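You operate a simulated robot arm through the tools that you are given. There is no shell and no other tool. Be economical: measure what you need, move in short steps, check, and stop when the job is done.

Carry out the task below with a simulated two-armed robot. There is one attempt and no reset: what you move stays moved.

Task
Open the second wide drawer from the top, take the lavender bag with the latest date from the inside from the top of the second wide drawer and put it on the drip tray and shut the drawer again. Take the lid off the sugar jar and lay it down on the top of the bookcase. Put the orange travel bottle on the upper shelf of the bookcase. Open the tall cupboard door, take the white rolled towel from the shelf marked towels and leave it on the side table, then shut the door. Pull the rail side small drawer open. Do these in any order. Set down upright: orange travel bottle.

It is judged by the outcome, as a careful person would: the job done as asked, and still so three seconds after it is handed in. It fails if anything else is knocked over, pushed out of place, dropped, spilled or broken. A push-on lid holds only when it is set on centred and level and pressed home; a screw cap is set on level and turned clockwise until tight. Flat cloth is picked up by pressing the open fingertips on it (5 to 10 N) and closing them slowly along it; thin cloth reads only 2 to 8 mm in the jaws.

Robot
Two 7-joint arms with two-finger parallel grippers on one trunk, on a base that drives. Base frame: it is fixed to the floor where the robot stands at the start and does not move with it; the origin is under the middle of the robot, x ahead of it, y to its left, z up. Readings come in m, rad, newtons and seconds.
The left shoulder is at the start at [0.05, 0.187, 1.11], the right one opposite. With the tool pointing down near the work surface each hand reaches from about 0.1 to 0.56 m from the robot's upright axis, wherever it stands, measured 20 degrees to its own side. Places, roughly: drip tray (19x10x4 cm) [-2.4, -1.5, 0.7]; lavender bag [0.5, -0.5, 0.5]; orange travel bottle (4x4x8 cm) [-1.5, 2, 1]; rail side small drawer [0.9, -0.1, 1.1]; rolled towel [-1.75, 4, 0.5]; second wide drawer [0.8, -0.3, 0.7]; side table [-3.6, 2.6, 0.8]; sugar jar [-1.5, 2, 1]; tall cupboard door [-1.9, 3.8, 1.2]; upper shelf of the bookcase (114x23 cm) [-1.4, 2, 0.52]. Payload 3.43 kg a hand.
The tool frame of a hand sits at the grasp point between the pads (the TCP): z along the fingers, y along the line on which they close. The tips reach 0.03 m beyond it. The gripper opens to 0.094 m. The fingers are 0.028 m wide and 0.01 m thick; the gripper's body (0.05 by 0.096 m) begins 0.055 m behind the TCP.
Orientation is that of the tool frame in the base frame, as a unit quaternion [x, y, z, w]. With the fingers straight down and closing along the base's y, the tool's x points along the base's -x, its y along +y and its z along -z.

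Tools
- The arms move only by the tool play_rows. It takes "left_targets", "right_targets" or both (then of equal length, played together; a hand with none holds still); each is a list of rows, each a list of 7 numbers: the turn, a rotation vector about the base's x, y, z in rad, then the shift along the base's x, y, z in mm, then the finger opening in mm, from 0 to 94. In form: [[rx, ry, rz, x, y, z, hand], ...]. A call has 1 to 20 rows; each row shifts and turns the commanded pose from where the row before left it. A row lasts 0.2 s, in which the tool goes at most 0.05 m and 0.15 rad; a call with a longer step from one row to the next is refused whole, and so is a gripper value outside its range. A pose out of reach is approached as far as the arm can. The call stops where the force on the tool passes 40 N (or 10 N more than at its start, if that is more) or the arm is blocked; 0.2 s more then pass. The fingers move at their own pace (about 0.153 m/s each) and stop on an object; they squeeze with about 28 N. The grip force told is the motor's: it shows also when the fingers shut on nothing. Time passes only in rows, and 0.2 s behind the last, so rows that do not move let the fingers close. The reply holds the time, the measured pose of the TCP, the force on the tool along the base axes, the opening and the grip force, in the units named above and with some noise, with the torque about the TCP (base axes, N m) and any sound that the robot's microphone picked up, and new pictures: "pictures" is both (left out), scene, wrist or none (wrist: the cameras of the hands that moved).
- Cameras (640 x 400 px; columns grow to the right, rows downward): "scene" is now at [0.1502, -0.0053, 1.2843]; the picture's right is [-0.06, -1.00, 0.00], its down [-0.44, 0.02, -0.90] and it looks along [0.89, -0.05, -0.44] (base axes); focal length 214 px, centre (320, 200). "left" rides on the left gripper at [0.076, -0.014, -0.103] in its tool frame; the picture's right is [0.18, 0.98, 0.00], its down [-0.75, 0.14, -0.64] and it looks along [-0.63, 0.12, 0.77] (tool axes); focal length 243 px, centre (320, 200). "right" rides on the right gripper at [0.076, 0.014, -0.103] in its tool frame; the picture's right is [-0.18, 0.98, 0.00], its down [-0.75, -0.14, -0.64] and it looks along [-0.63, -0.12, 0.77] (tool axes); focal length 243 px, centre (320, 200). There is no depth. A picture from a camera that has moved, and an enlarged one, comes with that camera's place and axes in the base frame and with its lens.
- lift_body(by): slides the trunk up (or, below 0, down) by that many m; the arms and the scene camera ride with it, the base frame stays. It gives what a move gives, with no picture.
- steer(legs): drives the robot by 1 to 6 legs, each [ahead, left, turn to the left] in m, m and rad, along the robot's own axes; the way and the turn of a leg run together, so that a leg with both is an arc; at most 1.5 m and 3.142 rad a leg. The arms and the cameras ride along, it lands a little off, and it stops where it bumps. It gives what a move gives, and a new picture of the scene camera.
- aim_head(pan, tilt): turns the head with the scene camera to pan (to the left, within 1.396 rad either way) and tilt (down, from -0.506 to 1.204), counted from straight ahead of the robot. It gives what a move gives, and a new picture of the scene camera.
- inspect(camera, box): a new picture of the part [left, top, right, bottom] of that camera's present view, enlarged. The clock stands still meanwhile.
- finish_job(): hands the job in; it is judged then, once.

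Work in short steps. Places have to be worked out from the pictures, the camera data and where the tool is seen: move nearer, look again, correct. Check each grasp and each placing, and mend what went wrong. You have 186 turns and 260 pictures in all, those below and enlarged ones among them. Open the grippers and draw the arms clear of the work before you hand the job in, unless the task says otherwise; then end with one line.

The tools are called after "Emit:" by a JSON object that holds its "fn" and its "kwargs". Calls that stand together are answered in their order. play_rows: Moves the arms, as the interface text tells. Its arguments: {"type":"object","properties":{"left_targets":{"type":"array","items":{"type":"array","items":{"type":"number"}}},"right_targets":{"type":"array","items":{"type":"array","items":{"type":"number"}}},"pictures":{"type":"string","enum":["both","scene","wrist","none"]}},"required":[]} The other tools are called the same way: lift_body (by) slides the trunk up or down; steer (legs) drives the base; aim_head (pan, tilt) turns the head that bears the scene camera; inspect (camera, box) takes an enlarged picture of a part of a camera's view; finish_job () hands the job in.

At the start:

```text
clock: 0.0
left_ee_pos: [0.3279, 0.0978, 1.2506]
left_ee_rot: [-0.001, 1.0, -0.001, 0.001]
left_force: [0.2, 0.2, -0.5]
left_moment: [-0.01, 0.01, 0.0]
left_width: 0.0941
left_gripper_force: 0.1
right_ee_pos: [0.3476, -0.204, 1.2142]
right_ee_rot: [0.0, 1.0, 0.001, -0.001]
right_force: [-0.3, -1.2, -0.6]
right_moment: [-0.02, -0.02, 0.0]
right_width: 0.0943
right_gripper_force: 0.1
trunk travel left (down, up): [-0.325, 0.107]
robot x, y, heading: [-0.0009, 0.0019, 0.0]
head pan, tilt: [-0.056, 0.459]
```

scene: 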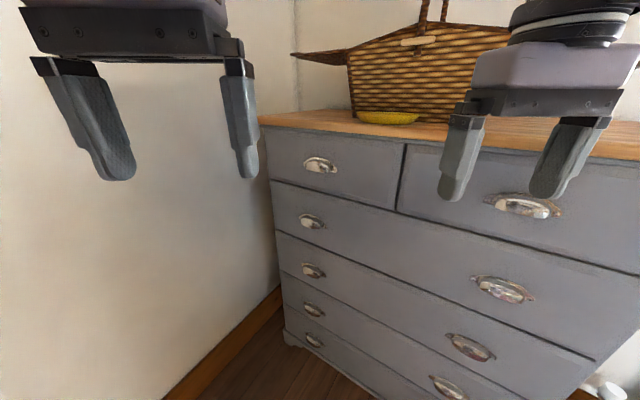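
right: 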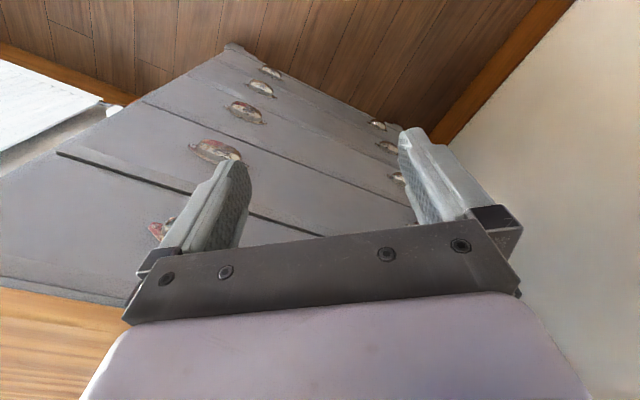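
left: 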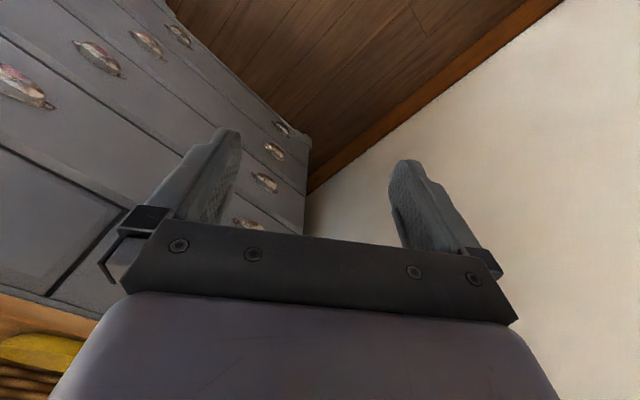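

I see a chest of drawers standing at an angle. I look around with the head before moving.

Emit:
{"fn": "aim_head", "kwargs": {"pan": -0.7, "tilt": 0.4}}

Emit:
{"fn": "aim_head", "kwargs": {"pan": 1.0, "tilt": 0.2}}

```text
clock: 1.0
left_ee_pos: [0.3284, 0.0969, 1.2502]
left_ee_rot: [0.0, 1.0, -0.001, 0.001]
left_force: [0.8, 0.7, 0.0]
left_moment: [-0.03, -0.01, 0.0]
left_width: 0.0939
left_gripper_force: 0.0
right_ee_pos: [0.3474, -0.2045, 1.2135]
right_ee_rot: [0.0, 1.0, 0.001, -0.001]
right_force: [0.6, -0.6, -0.1]
right_moment: [0.03, 0.01, -0.02]
right_width: 0.094
right_gripper_force: 0.0
trunk travel left (down, up): [-0.325, 0.107]
robot x, y, heading: [0.0046, -0.0021, -0.002]
head pan, tilt: [-0.7, 0.4]
camera scene: at [0.1295, -0.0598, 1.2899], right [-0.64, -0.77, 0.0], down [-0.3, 0.25, -0.92], along [0.71, -0.59, -0.39], focal length 214 px, centre (320, 200)
```

scene: 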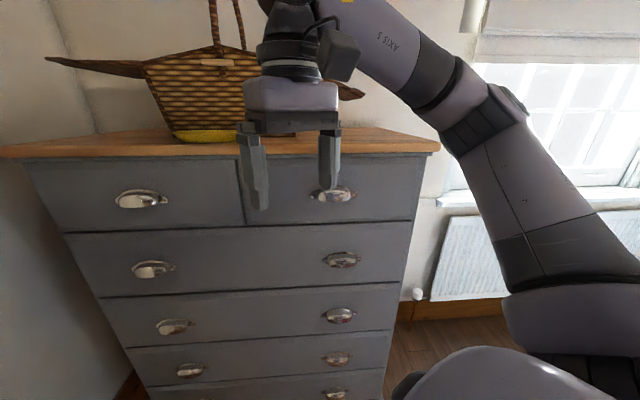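

```text
clock: 2.8
left_ee_pos: [0.3279, 0.0977, 1.2494]
left_ee_rot: [-0.001, 1.0, -0.001, 0.001]
left_force: [0.7, 0.8, 0.5]
left_moment: [-0.02, 0.01, -0.01]
left_width: 0.094
left_gripper_force: 0.1
right_ee_pos: [0.3472, -0.2049, 1.2137]
right_ee_rot: [0.0, 1.0, 0.002, -0.001]
right_force: [0.2, 0.2, 0.1]
right_moment: [-0.01, 0.0, 0.01]
right_width: 0.0939
right_gripper_force: 0.0
trunk travel left (down, up): [-0.325, 0.107]
robot x, y, heading: [-0.0017, -0.0003, 0.005]
head pan, tilt: [1.0, 0.201]
camera scene: at [0.109, 0.0782, 1.3084], right [0.84, -0.54, 0.0], down [-0.11, -0.17, -0.98], along [0.53, 0.82, -0.2], focal length 214 px, centre (320, 200)
```

scene: 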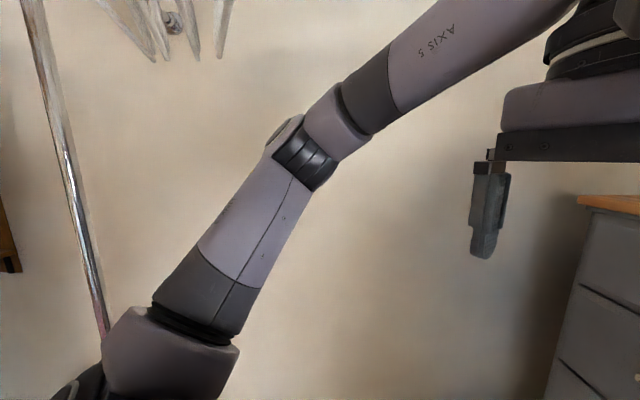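

The rail is on the left, so the rail side small drawer is the left one. The chest front faces along about heading -0.64, and the second wide drawer is the row with handles at z≈0.76. I square up to the chest.

Emit:
{"fn": "steer", "kwargs": {"legs": [[-0.12, 0, 0], [0, 0, -0.64], [0, 0.15, 0]]}}

Emit:
{"fn": "aim_head", "kwargs": {"pan": 0, "tilt": 0.55}}

```text
clock: 7.3
left_ee_pos: [0.2919, 0.0016, 1.2502]
left_ee_rot: [0.316, 0.949, 0.0, 0.0]
left_force: [0.7, 0.3, 1.0]
left_moment: [0.0, -0.02, 0.01]
left_width: 0.0941
left_gripper_force: 0.1
right_ee_pos: [0.126, -0.2526, 1.2132]
right_ee_rot: [0.318, 0.948, 0.002, 0.0]
right_force: [-0.1, -0.3, -0.6]
right_moment: [-0.01, -0.01, 0.02]
right_width: 0.0939
right_gripper_force: 0.1
trunk travel left (down, up): [-0.325, 0.107]
robot x, y, heading: [-0.032, 0.1191, -0.645]
head pan, tilt: [1.0, 0.201]
camera scene: at [0.1056, 0.1176, 1.3084], right [0.35, -0.94, 0.0], down [-0.19, -0.07, -0.98], along [0.92, 0.34, -0.2], focal length 214 px, centre (320, 200)
```

scene: 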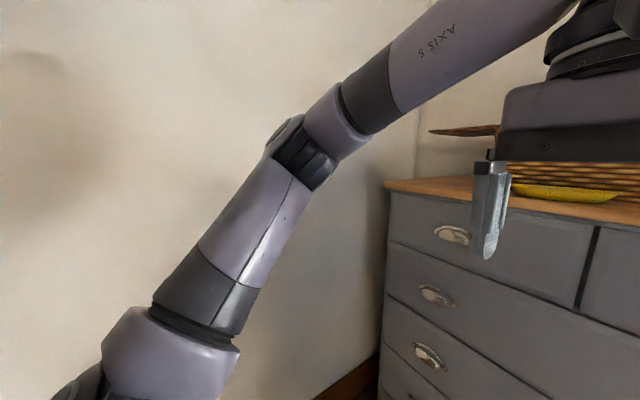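

```text
clock: 8.6
left_ee_pos: [0.2918, 0.0011, 1.251]
left_ee_rot: [0.316, 0.949, -0.001, 0.001]
left_force: [-0.5, 0.6, -0.5]
left_moment: [0.01, -0.02, 0.02]
left_width: 0.0941
left_gripper_force: 0.0
right_ee_pos: [0.1267, -0.2524, 1.2136]
right_ee_rot: [0.318, 0.948, 0.002, 0.0]
right_force: [0.1, -0.9, -0.2]
right_moment: [0.03, 0.02, -0.02]
right_width: 0.0942
right_gripper_force: 0.2
trunk travel left (down, up): [-0.325, 0.107]
robot x, y, heading: [-0.0278, 0.1201, -0.645]
head pan, tilt: [0.0, 0.55]
camera scene: at [0.0897, 0.0311, 1.2762], right [-0.6, -0.8, 0.0], down [-0.42, 0.31, -0.85], along [0.68, -0.51, -0.52], focal length 214 px, centre (320, 200)
```

scene: 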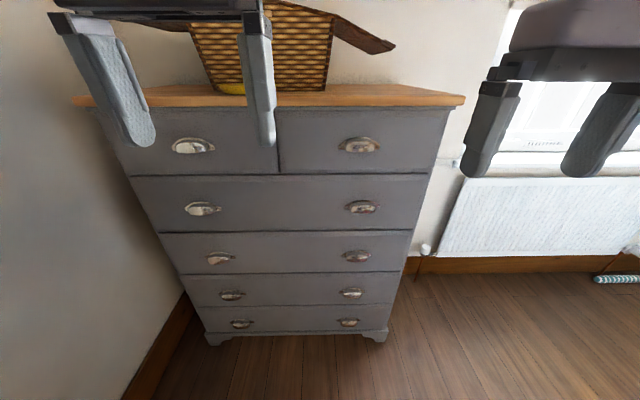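

The robot now faces the chest squarely. I zoom in on the handles of the second wide drawer.

Emit:
{"fn": "inspect", "kwargs": {"camera": "scene", "box": [180, 180, 400, 318]}}

Emit:
{"fn": "lift_body", "kwargs": {"by": -0.25}}

```text
2.90 times, centred on (290, 249) of scene
camera zoom: at [0.0897, 0.0311, 1.2762], right [-0.6, -0.8, 0.0], down [-0.42, 0.31, -0.85], along [0.68, -0.51, -0.52], focal length 622 px, centre (407, 58)
```

zoom: 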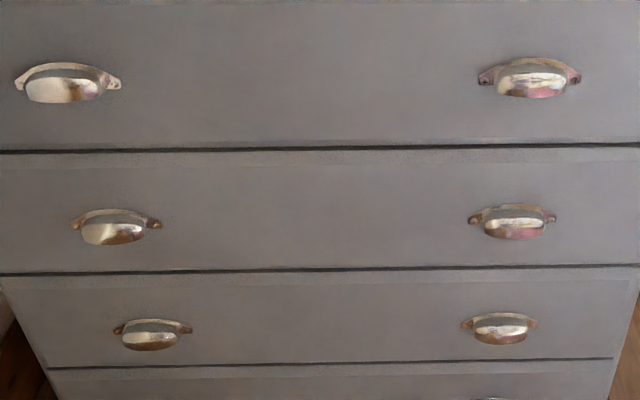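

```text
clock: 11.2
left_ee_pos: [0.2923, 0.0006, 1.002]
left_ee_rot: [0.317, 0.949, -0.001, 0.001]
left_force: [-0.5, 0.0, -0.6]
left_moment: [0.0, 0.01, 0.01]
left_width: 0.0941
left_gripper_force: 0.1
right_ee_pos: [0.1254, -0.2506, 0.9634]
right_ee_rot: [0.317, 0.948, 0.001, 0.0]
right_force: [0.8, -0.2, -0.4]
right_moment: [0.04, -0.02, 0.01]
right_width: 0.0941
right_gripper_force: 0.0
trunk travel left (down, up): [-0.075, 0.357]
robot x, y, heading: [-0.0294, 0.1227, -0.644]
head pan, tilt: [0.0, 0.55]
```

Cup pulls: left handle of the second wide drawer is about 0.655 m ahead, 0.34 m to the left, at z≈0.735. I swing the left hand to point forward with the fingers closing vertically, ahead of that handle.

Emit:
{"fn": "play_rows", "kwargs": {"left_targets": [[-0.0859, -0.1143, 0, 14, 4.5, -13.3, 94], [-0.0859, -0.1143, 0, 14, 4.5, -13.3, 94], [-0.0859, -0.1143, 0, 14, 4.5, -13.3, 94], [-0.0859, -0.1143, 0, 14, 4.5, -13.3, 94], [-0.0859, -0.1143, 0, 14, 4.5, -13.3, 94], [-0.0859, -0.1143, 0, 14, 4.5, -13.3, 94], [-0.0859, -0.1143, 0, 14, 4.5, -13.3, 94], [-0.0859, -0.1143, 0, 14, 4.5, -13.3, 94], [-0.0859, -0.1143, 0, 14, 4.5, -13.3, 94], [-0.0859, -0.1143, 0, 14, 4.5, -13.3, 94], [-0.0859, -0.1143, 0, 14, 4.5, -13.3, 94], [-0.1143, 0.0859, 0, 14, 4.5, -13.3, 94], [-0.1143, 0.0859, 0, 14, 4.5, -13.3, 94], [-0.1143, 0.0859, 0, 14, 4.5, -13.3, 94], [-0.1143, 0.0859, 0, 14, 4.5, -13.3, 94], [-0.1143, 0.0859, 0, 14, 4.5, -13.3, 94], [-0.1143, 0.0859, 0, 14, 4.5, -13.3, 94], [-0.1143, 0.0859, 0, 14, 4.5, -13.3, 94], [-0.1143, 0.0859, 0, 14, 4.5, -13.3, 94], [-0.1143, 0.0859, 0, 14, 4.5, -13.3, 94]], "pictures": "both"}}

```text
clock: 15.4
left_ee_pos: [0.5625, 0.06, 0.8079]
left_ee_rot: [-0.124, 0.709, -0.56, 0.41]
left_force: [0.3, 0.3, 0.4]
left_moment: [-0.01, 0.01, -0.01]
left_width: 0.0943
left_gripper_force: 0.0
left hand out of reach, approached as far as the arm can: row 8, 9, 10, 11, 12, 13, 14, 15, 16, 17
right_ee_pos: [0.1247, -0.2518, 0.964]
right_ee_rot: [0.318, 0.948, 0.001, -0.001]
right_force: [0.3, -0.5, -0.3]
right_moment: [0.01, 0.01, 0.01]
right_width: 0.0942
right_gripper_force: 0.0
trunk travel left (down, up): [-0.075, 0.357]
robot x, y, heading: [-0.0261, 0.1208, -0.647]
head pan, tilt: [0.0, 0.55]
camera scene: at [0.0897, 0.031, 1.0262], right [-0.6, -0.8, 0.0], down [-0.42, 0.31, -0.85], along [0.68, -0.51, -0.52], focal length 214 px, centre (320, 200)
camera left: at [0.4364, 0.0772, 0.7898], right [0.16, 0.22, -0.96], down [0.05, 0.97, 0.23], along [0.99, -0.09, 0.15], focal length 243 px, centre (320, 200)
```

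scene: 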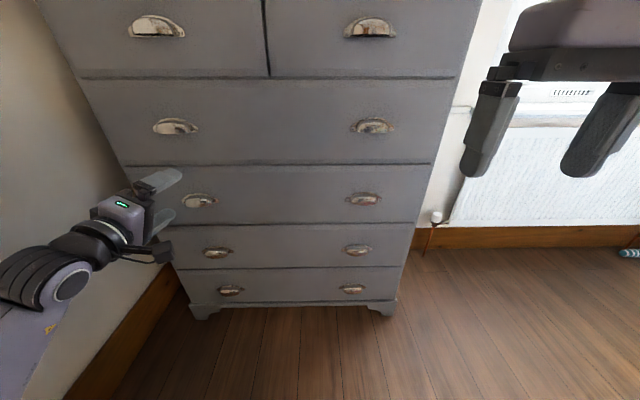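
left: 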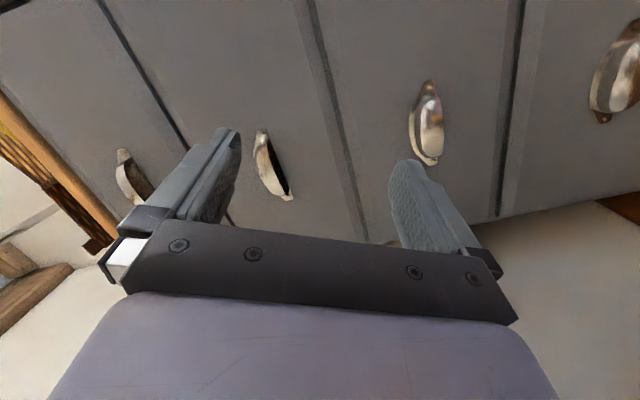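

The hand is nearly oriented; I finish the roll and let it settle to see whether the commanded pose is reached.

Emit:
{"fn": "play_rows", "kwargs": {"left_targets": [[-0.1143, 0.0859, 0, 0, 0, 0, 94], [-0.1143, 0.0859, 0, 0, 0, 0, 94], [0, 0, 0, 0, 0, 0, 94], [0, 0, 0, 0, 0, 0, 94]], "pictures": "both"}}

```text
clock: 16.4
left_ee_pos: [0.5616, 0.0605, 0.8068]
left_ee_rot: [-0.218, 0.674, -0.623, 0.332]
left_force: [-0.3, 0.4, 0.3]
left_moment: [0.02, -0.01, 0.0]
left_width: 0.0939
left_gripper_force: 0.1
right_ee_pos: [0.1259, -0.2518, 0.964]
right_ee_rot: [0.318, 0.948, 0.001, 0.0]
right_force: [0.4, -0.1, -1.3]
right_moment: [0.03, -0.03, 0.0]
right_width: 0.0938
right_gripper_force: 0.1
trunk travel left (down, up): [-0.075, 0.357]
robot x, y, heading: [-0.0316, 0.1207, -0.648]
head pan, tilt: [0.0, 0.55]
camera scene: at [0.0897, 0.031, 1.0262], right [-0.6, -0.8, 0.0], down [-0.42, 0.31, -0.85], along [0.68, -0.51, -0.52], focal length 214 px, centre (320, 200)
camera left: at [0.4348, 0.0757, 0.808], right [-0.01, 0.0, -1.0], down [0.07, 1.0, 0.0], along [1.0, -0.07, -0.01], focal length 243 px, centre (320, 200)
```

scene: 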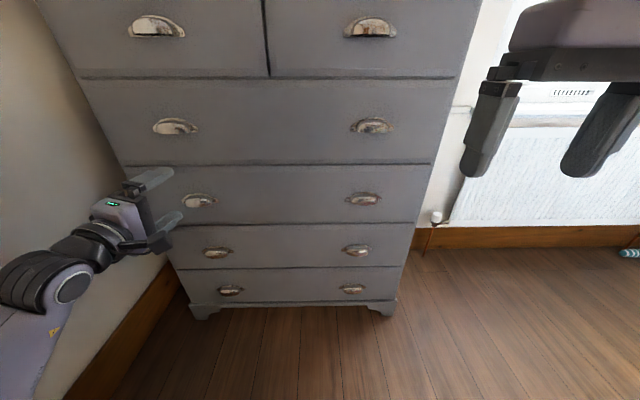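
left: 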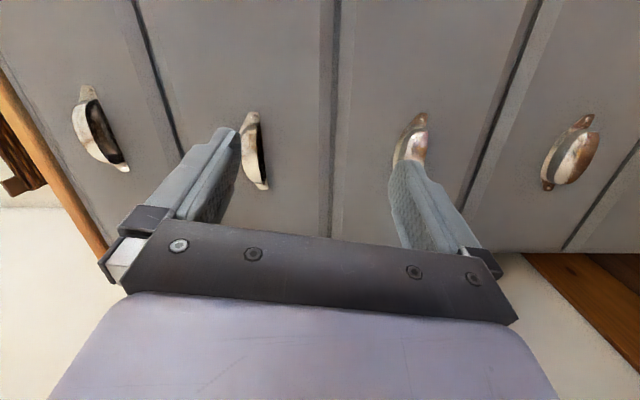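

Combining both views, the handle is at about f=0.70, left 0.36, z≈0.69. I lower the hand to that height, straighten its yaw, then drive closer a bit.

Emit:
{"fn": "play_rows", "kwargs": {"left_targets": [[0, 0, 0.03, 4, 11, -30, 94], [0, 0, 0.03, 4, 11, -30, 94], [0, 0, 0.03, 4, 11, -30, 94], [0, 0, 0.03, 4, 11, -29, 94], [0, 0, 0, 0, 0, 0, 94]], "pictures": "none"}}

Emit:
{"fn": "steer", "kwargs": {"legs": [[0.08, 0, 0]]}}

Emit:
{"fn": "inspect", "kwargs": {"camera": "left", "box": [0, 0, 640, 400]}}

```text
clock: 17.6
left_ee_pos: [0.5794, 0.1033, 0.6872]
left_ee_rot: [-0.258, 0.66, -0.602, 0.369]
left_force: [-0.1, 0.3, -1.1]
left_moment: [-0.01, 0.01, 0.02]
left_width: 0.0943
left_gripper_force: 0.1
right_ee_pos: [0.1264, -0.2521, 0.9639]
right_ee_rot: [0.318, 0.948, 0.001, 0.0]
right_force: [-0.3, -0.5, -0.4]
right_moment: [-0.01, 0.01, 0.0]
right_width: 0.094
right_gripper_force: 0.1
trunk travel left (down, up): [-0.075, 0.357]
robot x, y, heading: [-0.0269, 0.1197, -0.649]
head pan, tilt: [0.0, 0.55]
```

```text
clock: 18.6
left_ee_pos: [0.6411, 0.0554, 0.6863]
left_ee_rot: [-0.257, 0.66, -0.602, 0.368]
left_force: [0.3, 0.8, 0.0]
left_moment: [-0.02, -0.02, 0.01]
left_width: 0.094
left_gripper_force: 0.1
right_ee_pos: [0.1896, -0.3003, 0.9625]
right_ee_rot: [0.318, 0.948, 0.001, -0.001]
right_force: [-0.1, 0.2, 0.7]
right_moment: [0.0, -0.01, 0.0]
right_width: 0.0942
right_gripper_force: 0.0
trunk travel left (down, up): [-0.075, 0.357]
robot x, y, heading: [0.0368, 0.0736, -0.647]
head pan, tilt: [0.0, 0.55]
camera scene: at [0.1527, -0.0165, 1.0262], right [-0.6, -0.8, 0.0], down [-0.42, 0.31, -0.85], along [0.68, -0.51, -0.52], focal length 214 px, centre (320, 200)
```

scene: 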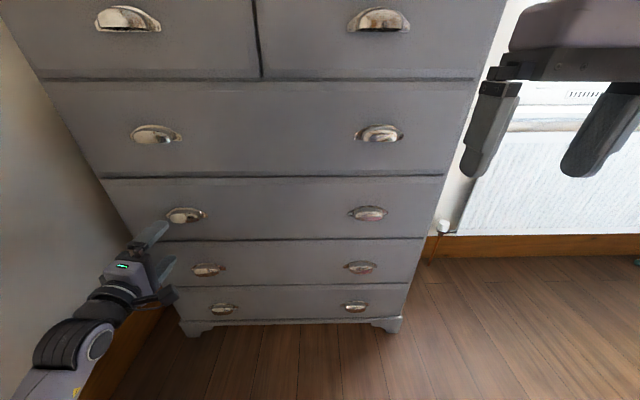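

```text
1.00 times, centred on (320, 200) of left (not enlarged: the box is as wide or as high as the picture)
camera zoom: at [0.5126, 0.0557, 0.6883], right [-0.01, 0.0, -1.0], down [-0.05, 1.0, 0.0], along [1.0, 0.05, -0.01], focal length 243 px, centre (320, 200)
```

zoom: 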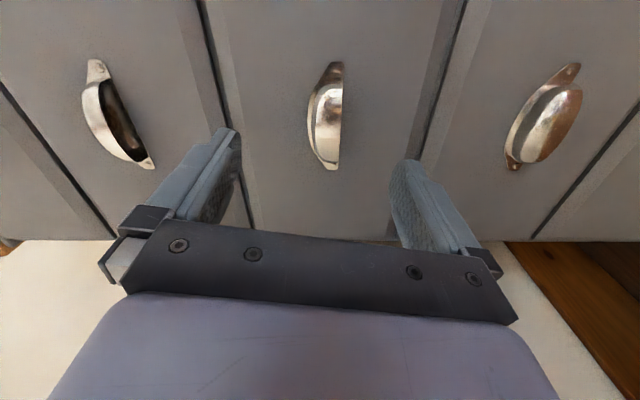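

Handle sits between the finger heights (z≈0.686). TCP is 0.13 m short, so I advance 0.10 m toward it.

Emit:
{"fn": "play_rows", "kwargs": {"left_targets": [[0, 0, 0, 21.5, -13, 0, 94], [0, 0, 0, 21.5, -13, 0, 94], [0, 0, 0, 21.5, -13, 0, 94], [0, 0, 0, 21.5, -13, 0, 94], [0, 0, 0, 0, 0, 0, 94]], "pictures": "both"}}

```text
clock: 19.8
left_ee_pos: [0.7268, 0.0029, 0.6876]
left_ee_rot: [-0.258, 0.66, -0.602, 0.369]
left_force: [-0.4, -0.1, 0.2]
left_moment: [0.02, 0.0, -0.01]
left_width: 0.0942
left_gripper_force: 0.0
right_ee_pos: [0.1891, -0.2989, 0.9633]
right_ee_rot: [0.318, 0.948, 0.001, -0.001]
right_force: [0.3, -0.1, 0.8]
right_moment: [-0.05, 0.01, -0.02]
right_width: 0.0939
right_gripper_force: 0.0
trunk travel left (down, up): [-0.075, 0.357]
robot x, y, heading: [0.0371, 0.0751, -0.65]
head pan, tilt: [0.0, 0.55]
camera scene: at [0.1528, -0.0165, 1.0261], right [-0.6, -0.8, 0.0], down [-0.42, 0.31, -0.85], along [0.68, -0.51, -0.52], focal length 214 px, centre (320, 200)
camera left: at [0.5992, 0.0041, 0.6885], right [-0.01, 0.0, -1.0], down [-0.05, 1.0, 0.0], along [1.0, 0.05, -0.01], focal length 243 px, centre (320, 200)
```

scene: 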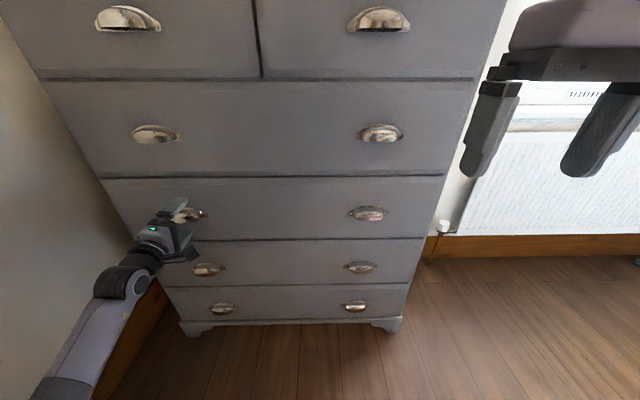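
left: 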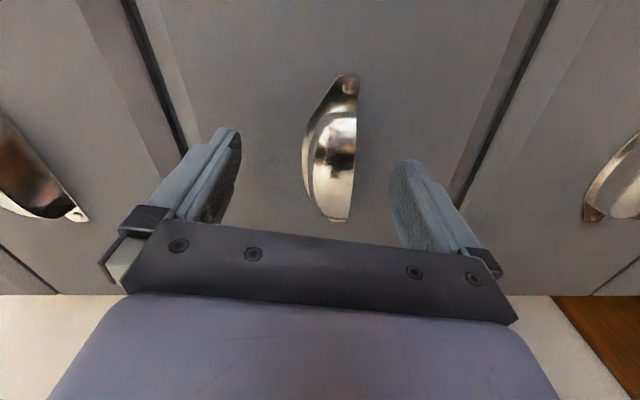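

The fingers straddle the handle. I creep forward until they nearly touch the drawer front.

Emit:
{"fn": "play_rows", "kwargs": {"left_targets": [[0, 0, 0, 8, -6, -3, 94], [0, 0, 0, 8, -6, -2, 94], [0, 0, 0, 8, -6, 0, 94], [0, 0, 0, 0, 0, 0, 94]], "pictures": "wrist"}}

```text
clock: 20.5
left_ee_pos: [0.7432, -0.0075, 0.6824]
left_ee_rot: [-0.258, 0.66, -0.601, 0.369]
left_force: [-11.2, 5.9, 2.1]
left_moment: [0.12, 0.23, 0.2]
left_width: 0.0931
left_gripper_force: 0.1
right_ee_pos: [0.1886, -0.2992, 0.9646]
right_ee_rot: [0.317, 0.948, 0.001, 0.0]
right_force: [-0.3, 0.1, 0.2]
right_moment: [-0.01, 0.02, -0.01]
right_width: 0.094
right_gripper_force: 0.1
trunk travel left (down, up): [-0.075, 0.357]
robot x, y, heading: [0.0341, 0.0711, -0.646]
head pan, tilt: [0.0, 0.55]
stopped in row 3 (left hand): the force on the tool passed its limit at 56 N (the readings are from after the stop); the commanded pose is now the measured one
camera left: at [0.6144, -0.0075, 0.6832], right [-0.01, 0.0, -1.0], down [-0.05, 1.0, 0.0], along [1.0, 0.05, -0.01], focal length 243 px, centre (320, 200)
```

left: 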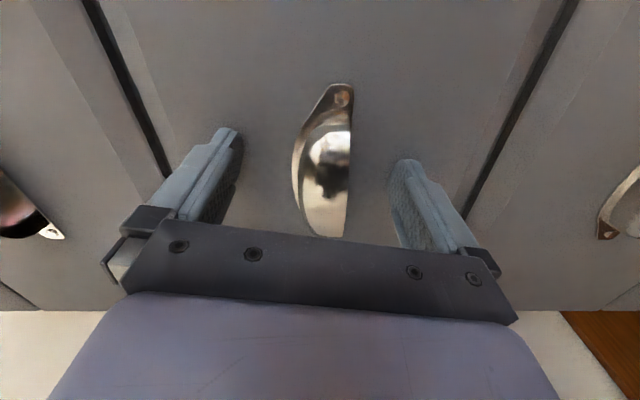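

Tips touch the board. I back off 4 mm and close the fingers around the cup slowly.

Emit:
{"fn": "play_rows", "kwargs": {"left_targets": [[0, 0, 0, -3.5, 2.5, 0, 94], [0, 0, 0, 0, 0, 0, 60], [0, 0, 0, 0, 0, 0, 40], [0, 0, 0, 0, 0, 0, 20], [0, 0, 0, 0, 0, 0, 0], [0, 0, 0, 0, 0, 0, 0]], "pictures": "wrist"}}

```text
clock: 21.9
left_ee_pos: [0.7401, -0.0065, 0.6805]
left_ee_rot: [-0.258, 0.66, -0.602, 0.368]
left_force: [-2.1, 1.6, 1.3]
left_moment: [-1.23, 0.67, -0.05]
left_width: 0.0354
left_gripper_force: 44.7
right_ee_pos: [0.1886, -0.2989, 0.9629]
right_ee_rot: [0.317, 0.948, 0.001, -0.001]
right_force: [0.5, 0.2, -0.5]
right_moment: [-0.01, 0.0, 0.01]
right_width: 0.0937
right_gripper_force: 0.1
trunk travel left (down, up): [-0.075, 0.357]
robot x, y, heading: [0.0362, 0.0719, -0.639]
head pan, tilt: [0.0, 0.55]
camera left: at [0.6117, -0.0055, 0.6823], right [-0.01, 0.0, -1.0], down [-0.05, 1.0, 0.0], along [1.0, 0.05, -0.01], focal length 243 px, centre (320, 200)
```

left: 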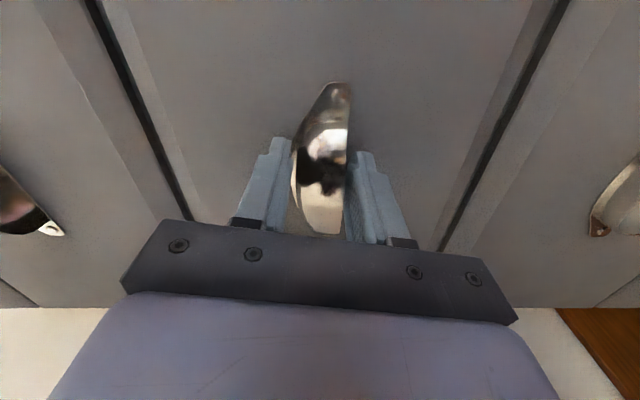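

Gripped at 35 mm. I pull straight back gently.

Emit:
{"fn": "play_rows", "kwargs": {"left_targets": [[0, 0, 0, -8, 6, 0, 0], [0, 0, 0, -8, 6, 0, 0], [0, 0, 0, -8, 6, 0, 0], [0, 0, 0, -8, 6, 0, 0], [0, 0, 0, -8, 6, 0, 0], [0, 0, 0, -8, 6, 0, 0], [0, 0, 0, -8, 6, 0, 0], [0, 0, 0, -8, 6, 0, 0]], "pictures": "scene"}}

```text
clock: 23.7
left_ee_pos: [0.6744, 0.0413, 0.6802]
left_ee_rot: [-0.257, 0.662, -0.601, 0.367]
left_force: [-2.7, -10.7, 1.6]
left_moment: [-1.17, 0.86, 0.04]
left_width: 0.0355
left_gripper_force: 44.5
right_ee_pos: [0.1893, -0.2993, 0.9629]
right_ee_rot: [0.318, 0.948, 0.001, -0.001]
right_force: [-0.2, 0.5, -0.2]
right_moment: [0.02, 0.04, 0.0]
right_width: 0.0943
right_gripper_force: 0.0
trunk travel left (down, up): [-0.075, 0.357]
robot x, y, heading: [0.0351, 0.072, -0.64]
head pan, tilt: [0.0, 0.55]
camera scene: at [0.1523, -0.0166, 1.0261], right [-0.6, -0.8, 0.0], down [-0.42, 0.31, -0.85], along [0.68, -0.51, -0.52], focal length 214 px, centre (320, 200)
```

scene: 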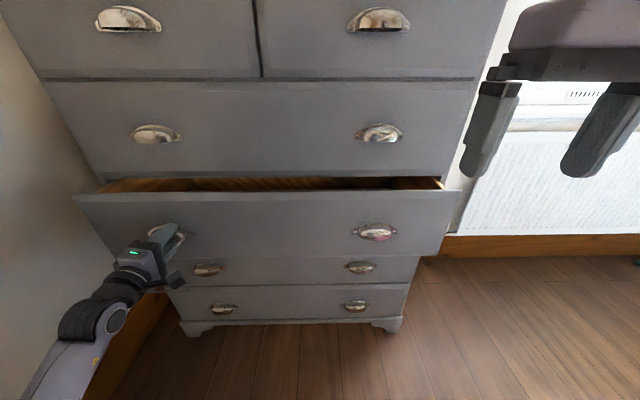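

The drawer is opening. I continue, with a slight sideways correction.

Emit:
{"fn": "play_rows", "kwargs": {"left_targets": [[0, 0, 0, -9, 4.5, 0, 0], [0, 0, 0, -8.1, 5.8, 0, 0], [0, 0, 0, -8.1, 5.8, 0, 0], [0, 0, 0, -8.1, 5.8, 0, 0], [0, 0, 0, -8.1, 5.8, 0, 0], [0, 0, 0, -8.1, 5.8, 0, 0], [0, 0, 0, -8.1, 5.8, 0, 0], [0, 0, 0, -8.1, 5.8, 0, 0], [0, 0, 0, -8.1, 5.8, 0, 0], [0, 0, 0, -8.1, 5.8, 0, 0], [0, 0, 0, -8.1, 5.8, 0, 0], [0, 0, 0, -8.1, 5.8, 0, 0]], "pictures": "scene"}}

```text
clock: 26.3
left_ee_pos: [0.5782, 0.1111, 0.6805]
left_ee_rot: [-0.258, 0.66, -0.601, 0.37]
left_force: [8.0, 6.1, 6.0]
left_moment: [-1.21, 0.89, -0.49]
left_width: 0.0356
left_gripper_force: 45.2
right_ee_pos: [0.1905, -0.2992, 0.9629]
right_ee_rot: [0.317, 0.948, 0.001, -0.001]
right_force: [-0.5, -0.2, -0.6]
right_moment: [-0.01, -0.02, -0.03]
right_width: 0.0939
right_gripper_force: 0.0
trunk travel left (down, up): [-0.075, 0.357]
robot x, y, heading: [0.0351, 0.0714, -0.645]
head pan, tilt: [0.0, 0.55]
camera scene: at [0.1528, -0.0157, 1.0262], right [-0.6, -0.8, 0.0], down [-0.42, 0.31, -0.85], along [0.68, -0.51, -0.52], focal length 214 px, centre (320, 200)
```

scene: 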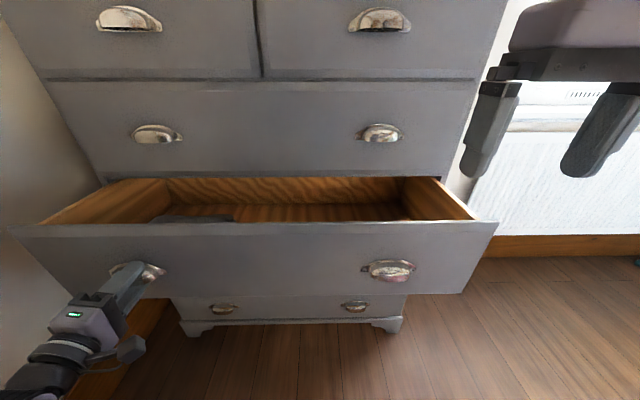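

Drawer is out about 0.20 m. I release the handle, back off, and raise the trunk to look inside.

Emit:
{"fn": "play_rows", "kwargs": {"left_targets": [[0, 0, 0, 0, 0, 0, 94], [0, 0, 0, 0, 0, 0, 94], [0, 0, 0, 0, 0, 0, 94], [0, 0, 0, -16, 12, 0, 94], [0, 0, 0, -16, 12, 0, 94], [0, 0, 0, -16, 12, 0, 94]], "pictures": "none"}}

Emit:
{"fn": "lift_body", "kwargs": {"by": 0.3}}

Emit:
{"fn": "aim_head", "kwargs": {"pan": 0, "tilt": 0.85}}

Emit:
{"fn": "inspect", "kwargs": {"camera": "scene", "box": [100, 100, 500, 350]}}

```text
clock: 27.7
left_ee_pos: [0.5298, 0.146, 0.6813]
left_ee_rot: [-0.257, 0.661, -0.601, 0.368]
left_force: [-0.3, 0.2, -0.2]
left_moment: [0.05, 0.0, -0.02]
left_width: 0.0941
left_gripper_force: 0.1
right_ee_pos: [0.1891, -0.3004, 0.9645]
right_ee_rot: [0.317, 0.948, 0.001, 0.0]
right_force: [0.2, 0.6, 0.1]
right_moment: [-0.01, -0.02, -0.01]
right_width: 0.094
right_gripper_force: 0.0
trunk travel left (down, up): [-0.075, 0.357]
robot x, y, heading: [0.0344, 0.0767, -0.644]
head pan, tilt: [0.0, 0.55]
```

```text
clock: 30.7
left_ee_pos: [0.5297, 0.1459, 0.9809]
left_ee_rot: [-0.258, 0.661, -0.601, 0.368]
left_force: [0.2, 0.0, -0.6]
left_moment: [0.0, 0.01, 0.01]
left_width: 0.0941
left_gripper_force: 0.1
right_ee_pos: [0.1894, -0.2986, 1.264]
right_ee_rot: [0.318, 0.948, 0.001, -0.001]
right_force: [-0.1, 0.4, -0.1]
right_moment: [0.0, 0.03, 0.0]
right_width: 0.094
right_gripper_force: 0.0
trunk travel left (down, up): [-0.375, 0.057]
robot x, y, heading: [0.0352, 0.0756, -0.645]
head pan, tilt: [0.0, 0.55]
```

```text
clock: 31.5
left_ee_pos: [0.5301, 0.145, 0.9807]
left_ee_rot: [-0.258, 0.661, -0.6, 0.369]
left_force: [-0.5, -0.8, 0.7]
left_moment: [0.02, 0.04, 0.0]
left_width: 0.0941
left_gripper_force: 0.0
right_ee_pos: [0.1889, -0.2995, 1.2622]
right_ee_rot: [0.317, 0.948, 0.001, 0.0]
right_force: [-0.2, -0.3, -0.1]
right_moment: [-0.03, 0.03, 0.0]
right_width: 0.0939
right_gripper_force: 0.1
trunk travel left (down, up): [-0.375, 0.057]
robot x, y, heading: [0.0324, 0.0723, -0.641]
head pan, tilt: [0.0, 0.85]
camera scene: at [0.1434, -0.0092, 1.3008], right [-0.6, -0.8, 0.0], down [-0.6, 0.45, -0.66], along [0.53, -0.4, -0.75], focal length 214 px, centre (320, 200)
```

scene: 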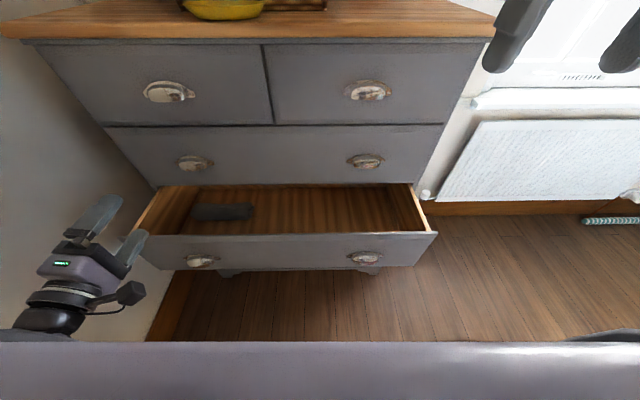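

```text
1.60 times, centred on (300, 225) of scene
camera zoom: at [0.1434, -0.0092, 1.3008], right [-0.6, -0.8, 0.0], down [-0.6, 0.45, -0.66], along [0.53, -0.4, -0.75], focal length 343 px, centre (352, 160)
```

zoom: 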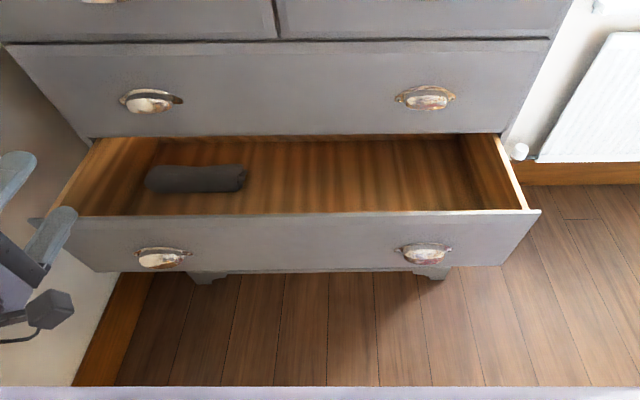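

Only a dark roll is visible so far; the bags may lie further back or right behind the front. I go back down and pull the drawer further out.

Emit:
{"fn": "lift_body", "kwargs": {"by": -0.3}}

Emit:
{"fn": "play_rows", "kwargs": {"left_targets": [[0, 0, 0, 16, -12, 0, 94], [0, 0, 0, 16, -12, 0, 94], [0, 0, 0, 16, -12, 0, 94], [0, 0, 0, 0, 0, 0, 60], [0, 0, 0, 0, 0, 0, 30], [0, 0, 0, 0, 0, 0, 0], [0, 0, 0, 0, 0, 0, 0], [0, 0, 0, -8.1, 5.8, 0, 0], [0, 0, 0, -8.1, 5.8, 0, 0], [0, 0, 0, -8.1, 5.8, 0, 0], [0, 0, 0, -8.1, 5.8, 0, 0], [0, 0, 0, -8.1, 5.8, 0, 0], [0, 0, 0, -8.1, 5.8, 0, 0], [0, 0, 0, -8.1, 5.8, 0, 0], [0, 0, 0, -8.1, 5.8, 0, 0]], "pictures": "scene"}}

```text
clock: 34.5
left_ee_pos: [0.5293, 0.1462, 0.6802]
left_ee_rot: [-0.258, 0.661, -0.601, 0.368]
left_force: [-0.2, -1.0, 0.2]
left_moment: [-0.03, 0.01, 0.01]
left_width: 0.0942
left_gripper_force: 0.1
right_ee_pos: [0.1883, -0.3, 0.963]
right_ee_rot: [0.317, 0.948, 0.001, 0.0]
right_force: [0.1, 0.4, 0.7]
right_moment: [0.03, -0.01, 0.01]
right_width: 0.0939
right_gripper_force: 0.0
trunk travel left (down, up): [-0.075, 0.357]
robot x, y, heading: [0.0356, 0.0689, -0.647]
head pan, tilt: [0.0, 0.85]
```

```text
clock: 37.7
left_ee_pos: [0.5133, 0.1563, 0.6809]
left_ee_rot: [-0.258, 0.661, -0.601, 0.368]
left_force: [-0.2, -4.6, 4.4]
left_moment: [-1.31, 0.92, 0.2]
left_width: 0.0351
left_gripper_force: 44.9
right_ee_pos: [0.1892, -0.2993, 0.9634]
right_ee_rot: [0.317, 0.948, 0.001, 0.0]
right_force: [-0.8, -0.5, 0.4]
right_moment: [-0.02, -0.01, 0.01]
right_width: 0.094
right_gripper_force: 0.1
trunk travel left (down, up): [-0.075, 0.357]
robot x, y, heading: [0.0341, 0.0732, -0.642]
head pan, tilt: [0.0, 0.85]
camera scene: at [0.1432, -0.0093, 1.0008], right [-0.6, -0.8, 0.0], down [-0.6, 0.45, -0.66], along [0.53, -0.4, -0.75], focal length 214 px, centre (320, 200)
```

scene: 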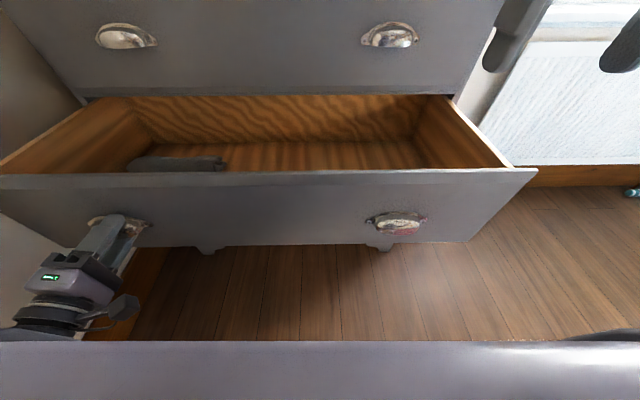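

The drawer is out ~0.28 m and its back wall shows. I release and look down from above again.

Emit:
{"fn": "play_rows", "kwargs": {"left_targets": [[0, 0, 0, 0, 0, 0, 94], [0, 0, 0, 0, 0, 0, 94], [0, 0, 0, 0, 0, 0, 94], [0, 0, 0, -16, 12, 0, 94], [0, 0, 0, -16, 12, 0, 94], [0, 0, 0, -16, 12, 0, 94]], "pictures": "none"}}

Emit:
{"fn": "lift_body", "kwargs": {"by": 0.35}}

Emit:
{"fn": "aim_head", "kwargs": {"pan": 0, "tilt": 1.1}}

Emit:
{"fn": "inspect", "kwargs": {"camera": "scene", "box": [120, 60, 440, 260]}}

```text
clock: 39.1
left_ee_pos: [0.4703, 0.1962, 0.6716]
left_ee_rot: [-0.257, 0.66, -0.602, 0.368]
left_force: [-0.3, -0.8, -0.3]
left_moment: [0.0, 0.03, 0.01]
left_width: 0.0938
left_gripper_force: 0.1
left hand out of reach, approached as far as the arm can: row 5, 6
right_ee_pos: [0.189, -0.2995, 0.9634]
right_ee_rot: [0.317, 0.948, 0.001, -0.001]
right_force: [-0.2, -0.6, -0.1]
right_moment: [0.0, 0.0, -0.02]
right_width: 0.0939
right_gripper_force: 0.0
trunk travel left (down, up): [-0.075, 0.357]
robot x, y, heading: [0.033, 0.0756, -0.641]
head pan, tilt: [0.0, 0.85]
```

```text
clock: 42.5
left_ee_pos: [0.4712, 0.1954, 1.0211]
left_ee_rot: [-0.258, 0.661, -0.601, 0.369]
left_force: [0.6, 0.6, -0.3]
left_moment: [-0.05, 0.01, 0.0]
left_width: 0.0941
left_gripper_force: 0.1
right_ee_pos: [0.1891, -0.2989, 1.3122]
right_ee_rot: [0.318, 0.948, 0.001, 0.0]
right_force: [0.2, -0.1, 0.3]
right_moment: [-0.01, -0.01, 0.02]
right_width: 0.094
right_gripper_force: 0.0
trunk travel left (down, up): [-0.425, 0.007]
robot x, y, heading: [0.0322, 0.0753, -0.646]
head pan, tilt: [0.0, 0.85]
```

```text
clock: 43.3
left_ee_pos: [0.47, 0.1949, 1.0208]
left_ee_rot: [-0.257, 0.66, -0.602, 0.368]
left_force: [0.1, -0.1, 0.3]
left_moment: [0.0, 0.01, 0.03]
left_width: 0.094
left_gripper_force: 0.0
right_ee_pos: [0.189, -0.2992, 1.3129]
right_ee_rot: [0.318, 0.948, 0.001, -0.001]
right_force: [-0.2, -0.3, -0.6]
right_moment: [-0.02, -0.01, -0.01]
right_width: 0.0938
right_gripper_force: 0.0
trunk travel left (down, up): [-0.425, 0.007]
robot x, y, heading: [0.0349, 0.0771, -0.643]
head pan, tilt: [0.0, 1.1]
camera scene: at [0.1313, -0.0002, 1.3331], right [-0.6, -0.8, 0.0], down [-0.71, 0.54, -0.45], along [0.36, -0.27, -0.89], focal length 214 px, centre (320, 200)
```

scene: 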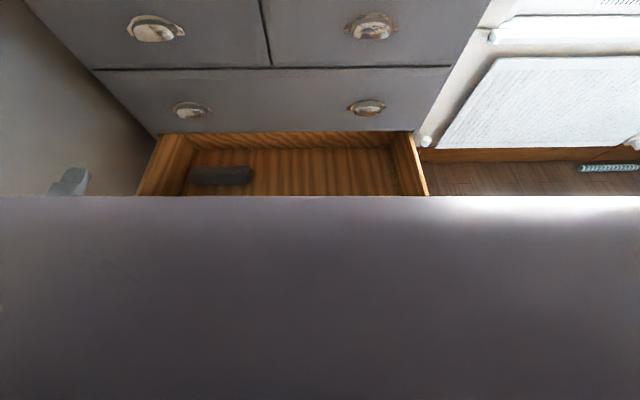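

```text
2.00 times, centred on (280, 160) of scene
camera zoom: at [0.1313, -0.0002, 1.3331], right [-0.6, -0.8, 0.0], down [-0.71, 0.54, -0.45], along [0.36, -0.27, -0.89], focal length 429 px, centre (400, 280)
```

zoom: 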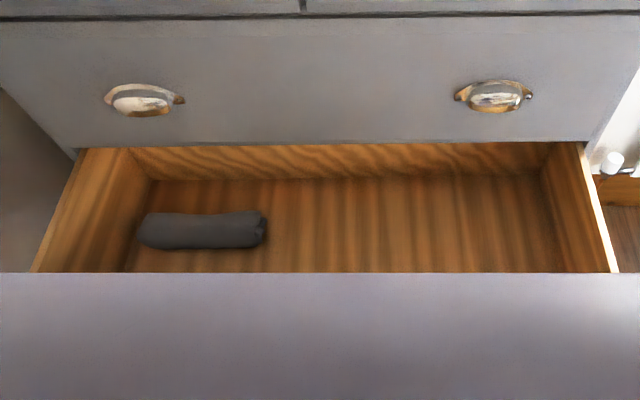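

The body hides the front strip, so I bring the right wrist camera over the open drawer.

Emit:
{"fn": "play_rows", "kwargs": {"right_targets": [[0.05, 0.067, 0, 28, 4, -33, 94], [0.05, 0.067, 0, 28, 4, -33, 94], [0.05, 0.067, 0, 28, 4, -33, 94], [0.05, 0.067, 0, 28, 4, -33, 94], [0.05, 0.067, 0, 28, 4, -33, 94], [0.05, 0.067, 0, 28, 4, -33, 94], [0, 0, 0, 0, 0, 0, 94]], "pictures": "wrist"}}

```text
clock: 44.9
left_ee_pos: [0.4704, 0.1955, 1.0223]
left_ee_rot: [-0.257, 0.661, -0.601, 0.369]
left_force: [-0.7, -0.7, -0.3]
left_moment: [0.02, -0.04, 0.0]
left_width: 0.0939
left_gripper_force: 0.1
right_ee_pos: [0.3568, -0.275, 1.1163]
right_ee_rot: [0.307, 0.918, 0.079, -0.236]
right_force: [0.0, 0.1, 0.5]
right_moment: [0.0, 0.01, 0.0]
right_width: 0.0942
right_gripper_force: 0.1
trunk travel left (down, up): [-0.425, 0.007]
robot x, y, heading: [0.0352, 0.0731, -0.642]
head pan, tilt: [0.0, 1.1]
camera right: at [0.3519, -0.2525, 1.2438], right [0.72, 0.69, -0.09], down [0.69, -0.7, 0.2], along [0.07, -0.2, -0.98], focal length 243 px, centre (320, 200)
```

right: 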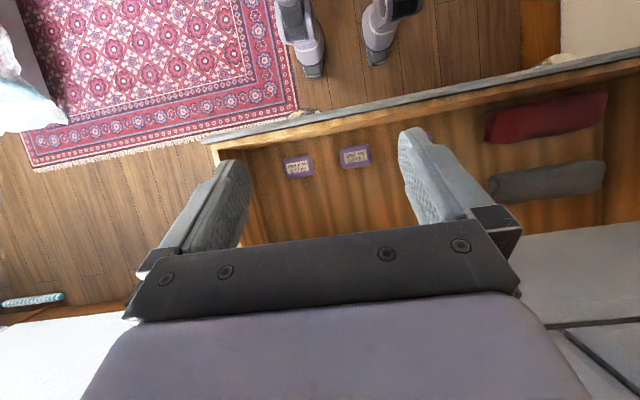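

The lavender bags lie right behind the drawer front. I zoom in on the tags.

Emit:
{"fn": "inspect", "kwargs": {"camera": "right", "box": [250, 120, 410, 220]}}

```text
4.00 times, centred on (330, 170) of right
camera zoom: at [0.3519, -0.2525, 1.2438], right [0.72, 0.69, -0.09], down [0.69, -0.7, 0.2], along [0.07, -0.2, -0.98], focal length 970 px, centre (280, 320)
```

zoom: 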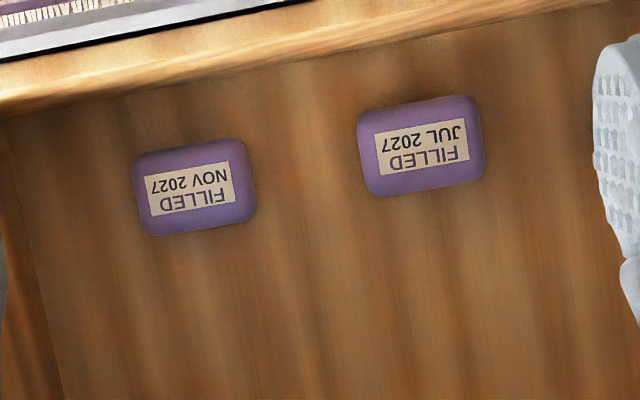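

NOV 2027 and JUL 2027; a third is partly behind the finger. I shift the hand to the left to read it.

Emit:
{"fn": "play_rows", "kwargs": {"right_targets": [[0, 0, 0, 24, 32, 0, 94], [0, 0, 0, 24, 32, 0, 94], [0, 0, 0, 24, 32, 0, 94], [0, 0, 0, 0, 0, 0, 94]], "pictures": "wrist"}}

Emit:
{"fn": "inspect", "kwargs": {"camera": "right", "box": [200, 110, 420, 248]}}

```text
clock: 45.9
left_ee_pos: [0.47, 0.1957, 1.0233]
left_ee_rot: [-0.257, 0.661, -0.601, 0.368]
left_force: [0.2, 0.3, -0.2]
left_moment: [0.02, 0.01, 0.01]
left_width: 0.0941
left_gripper_force: 0.0
right_ee_pos: [0.4239, -0.1962, 1.1186]
right_ee_rot: [0.32, 0.914, 0.087, -0.233]
right_force: [0.0, -0.8, 0.4]
right_moment: [-0.03, -0.02, 0.01]
right_width: 0.094
right_gripper_force: 0.1
right hand out of reach, approached as far as the arm can: row 3
trunk travel left (down, up): [-0.425, 0.007]
robot x, y, heading: [0.0362, 0.0715, -0.64]
head pan, tilt: [0.0, 1.1]
camera right: at [0.4195, -0.1742, 1.2463], right [0.74, 0.67, -0.08], down [0.67, -0.72, 0.2], along [0.07, -0.2, -0.98], focal length 243 px, centre (320, 200)
```

right: 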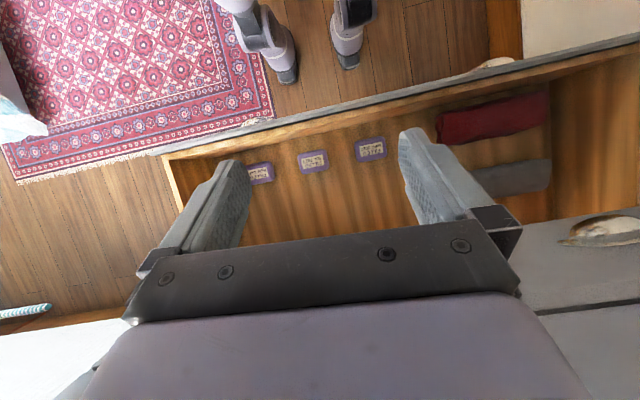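

```text
2.90 times, centred on (310, 179) of right
camera zoom: at [0.4195, -0.1742, 1.2463], right [0.74, 0.67, -0.08], down [0.67, -0.72, 0.2], along [0.07, -0.2, -0.98], focal length 703 px, centre (349, 261)
```

zoom: 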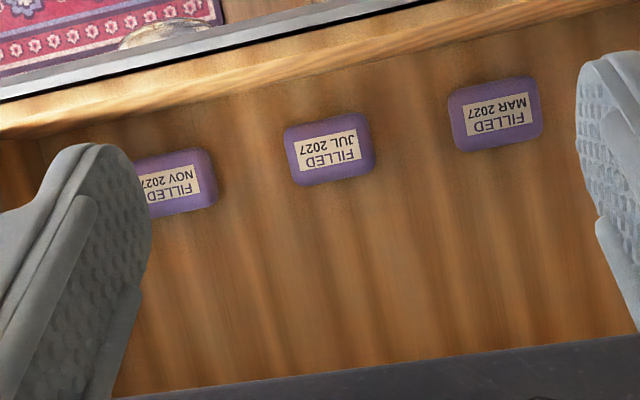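

NOV 2027 (rightmost bag) is the latest, at about base (0.297, -0.355, 0.63). I lower the trunk, then level the right hand above that bag with a 90° yaw so the fingers close front-to-back.

Emit:
{"fn": "lift_body", "kwargs": {"by": -0.2}}

Emit:
{"fn": "play_rows", "kwargs": {"right_targets": [[-0.075, -0.1, 0, -20, -26, 0, 94], [-0.075, -0.1, 0, -20, -26, 0, 94], [-0.075, -0.1, 0, -20, -26, 0, 94], [-0.067, -0.088, 0, -20, -26, 0, 94], [0, 0, -0.143, -20, -26, 0, 94], [0, 0, -0.143, -20, -26, 0, 94], [0, 0, -0.143, 0, 0, 0, 94], [0, 0, -0.143, 0, 0, 0, 94], [0, 0, -0.143, 0, 0, 0, 94], [0, 0, -0.143, 0, 0, 0, 94], [0, 0, -0.143, 0, 0, 0, 94], [0, 0, -0.143, 0, 0, 0, 94], [0, 0, -0.143, 0, 0, 0, 94], [0, 0, -0.143, 0, 0, 0, 94], [0, 0, -0.143, 0, 0, 0, 94], [0, 0, 0, 0, 0, 0, 94]], "pictures": "wrist"}}

```text
clock: 48.1
left_ee_pos: [0.4692, 0.1948, 0.8206]
left_ee_rot: [-0.257, 0.66, -0.602, 0.368]
left_force: [-1.0, -0.2, 0.2]
left_moment: [0.0, -0.02, -0.02]
left_width: 0.094
left_gripper_force: 0.1
right_ee_pos: [0.4229, -0.1974, 0.9142]
right_ee_rot: [0.321, 0.913, 0.084, -0.238]
right_force: [0.9, 0.5, 0.2]
right_moment: [0.02, 0.0, 0.0]
right_width: 0.0941
right_gripper_force: 0.1
trunk travel left (down, up): [-0.225, 0.207]
robot x, y, heading: [0.0376, 0.0742, -0.645]
head pan, tilt: [0.0, 1.1]
```

```text
clock: 51.5
left_ee_pos: [0.4701, 0.1957, 0.8211]
left_ee_rot: [-0.258, 0.661, -0.602, 0.368]
left_force: [1.0, -0.2, -0.2]
left_moment: [0.03, 0.0, 0.02]
left_width: 0.0942
left_gripper_force: 0.1
right_ee_pos: [0.3041, -0.3392, 0.9133]
right_ee_rot: [0.896, 0.443, 0.009, -0.007]
right_force: [0.2, 0.8, 0.0]
right_moment: [0.01, 0.04, -0.01]
right_width: 0.094
right_gripper_force: 0.0
trunk travel left (down, up): [-0.225, 0.207]
robot x, y, heading: [0.0353, 0.0739, -0.643]
head pan, tilt: [0.0, 1.1]
camera right: at [0.3608, -0.2877, 1.0187], right [0.67, -0.74, -0.01], down [-0.58, -0.53, 0.63], along [-0.47, -0.42, -0.78], focal length 243 px, centre (320, 200)
```

right: 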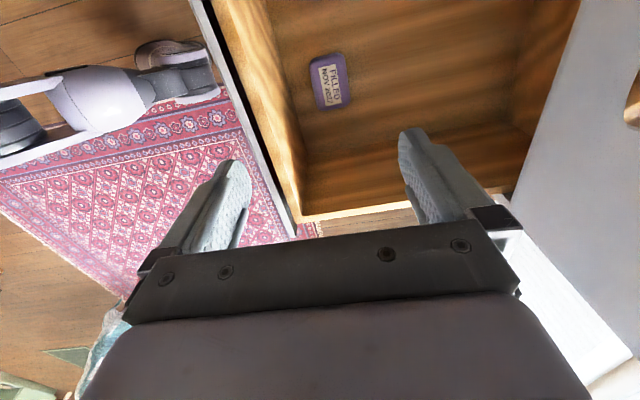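

Bag confirmed at (0.302, -0.354). I align over it and descend partway.

Emit:
{"fn": "play_rows", "kwargs": {"right_targets": [[0, 0, 0, -2, -15, -30, 80], [0, 0, 0, 0, 0, -40, 80], [0, 0, 0, 0, 0, -40, 80], [0, 0, 0, 0, 0, -40, 80], [0, 0, 0, 0, 0, -40, 80], [0, 0, 0, 0, 0, 0, 80]], "pictures": "both"}}

```text
clock: 52.9
left_ee_pos: [0.4714, 0.1944, 0.8213]
left_ee_rot: [-0.257, 0.661, -0.602, 0.368]
left_force: [-0.1, 1.1, 0.5]
left_moment: [0.04, 0.0, 0.01]
left_width: 0.0939
left_gripper_force: 0.0
right_ee_pos: [0.302, -0.3534, 0.7219]
right_ee_rot: [0.896, 0.444, 0.009, -0.007]
right_force: [0.1, -0.4, -0.1]
right_moment: [-0.02, -0.03, -0.02]
right_width: 0.0799
right_gripper_force: 0.1
trunk travel left (down, up): [-0.225, 0.207]
robot x, y, heading: [0.0316, 0.0716, -0.645]
head pan, tilt: [0.0, 1.1]
camera scene: at [0.1313, -0.0002, 1.133], right [-0.6, -0.8, 0.0], down [-0.71, 0.54, -0.45], along [0.36, -0.27, -0.89], focal length 214 px, centre (320, 200)
camera right: at [0.3586, -0.302, 0.8273], right [0.67, -0.74, -0.01], down [-0.58, -0.53, 0.63], along [-0.47, -0.42, -0.78], focal length 243 px, centre (320, 200)
```

scene: 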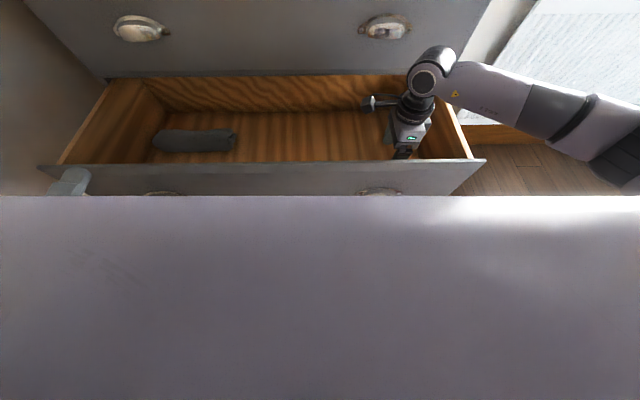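
right: 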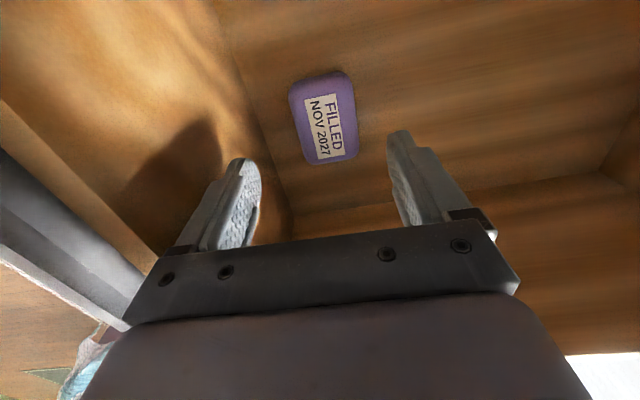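

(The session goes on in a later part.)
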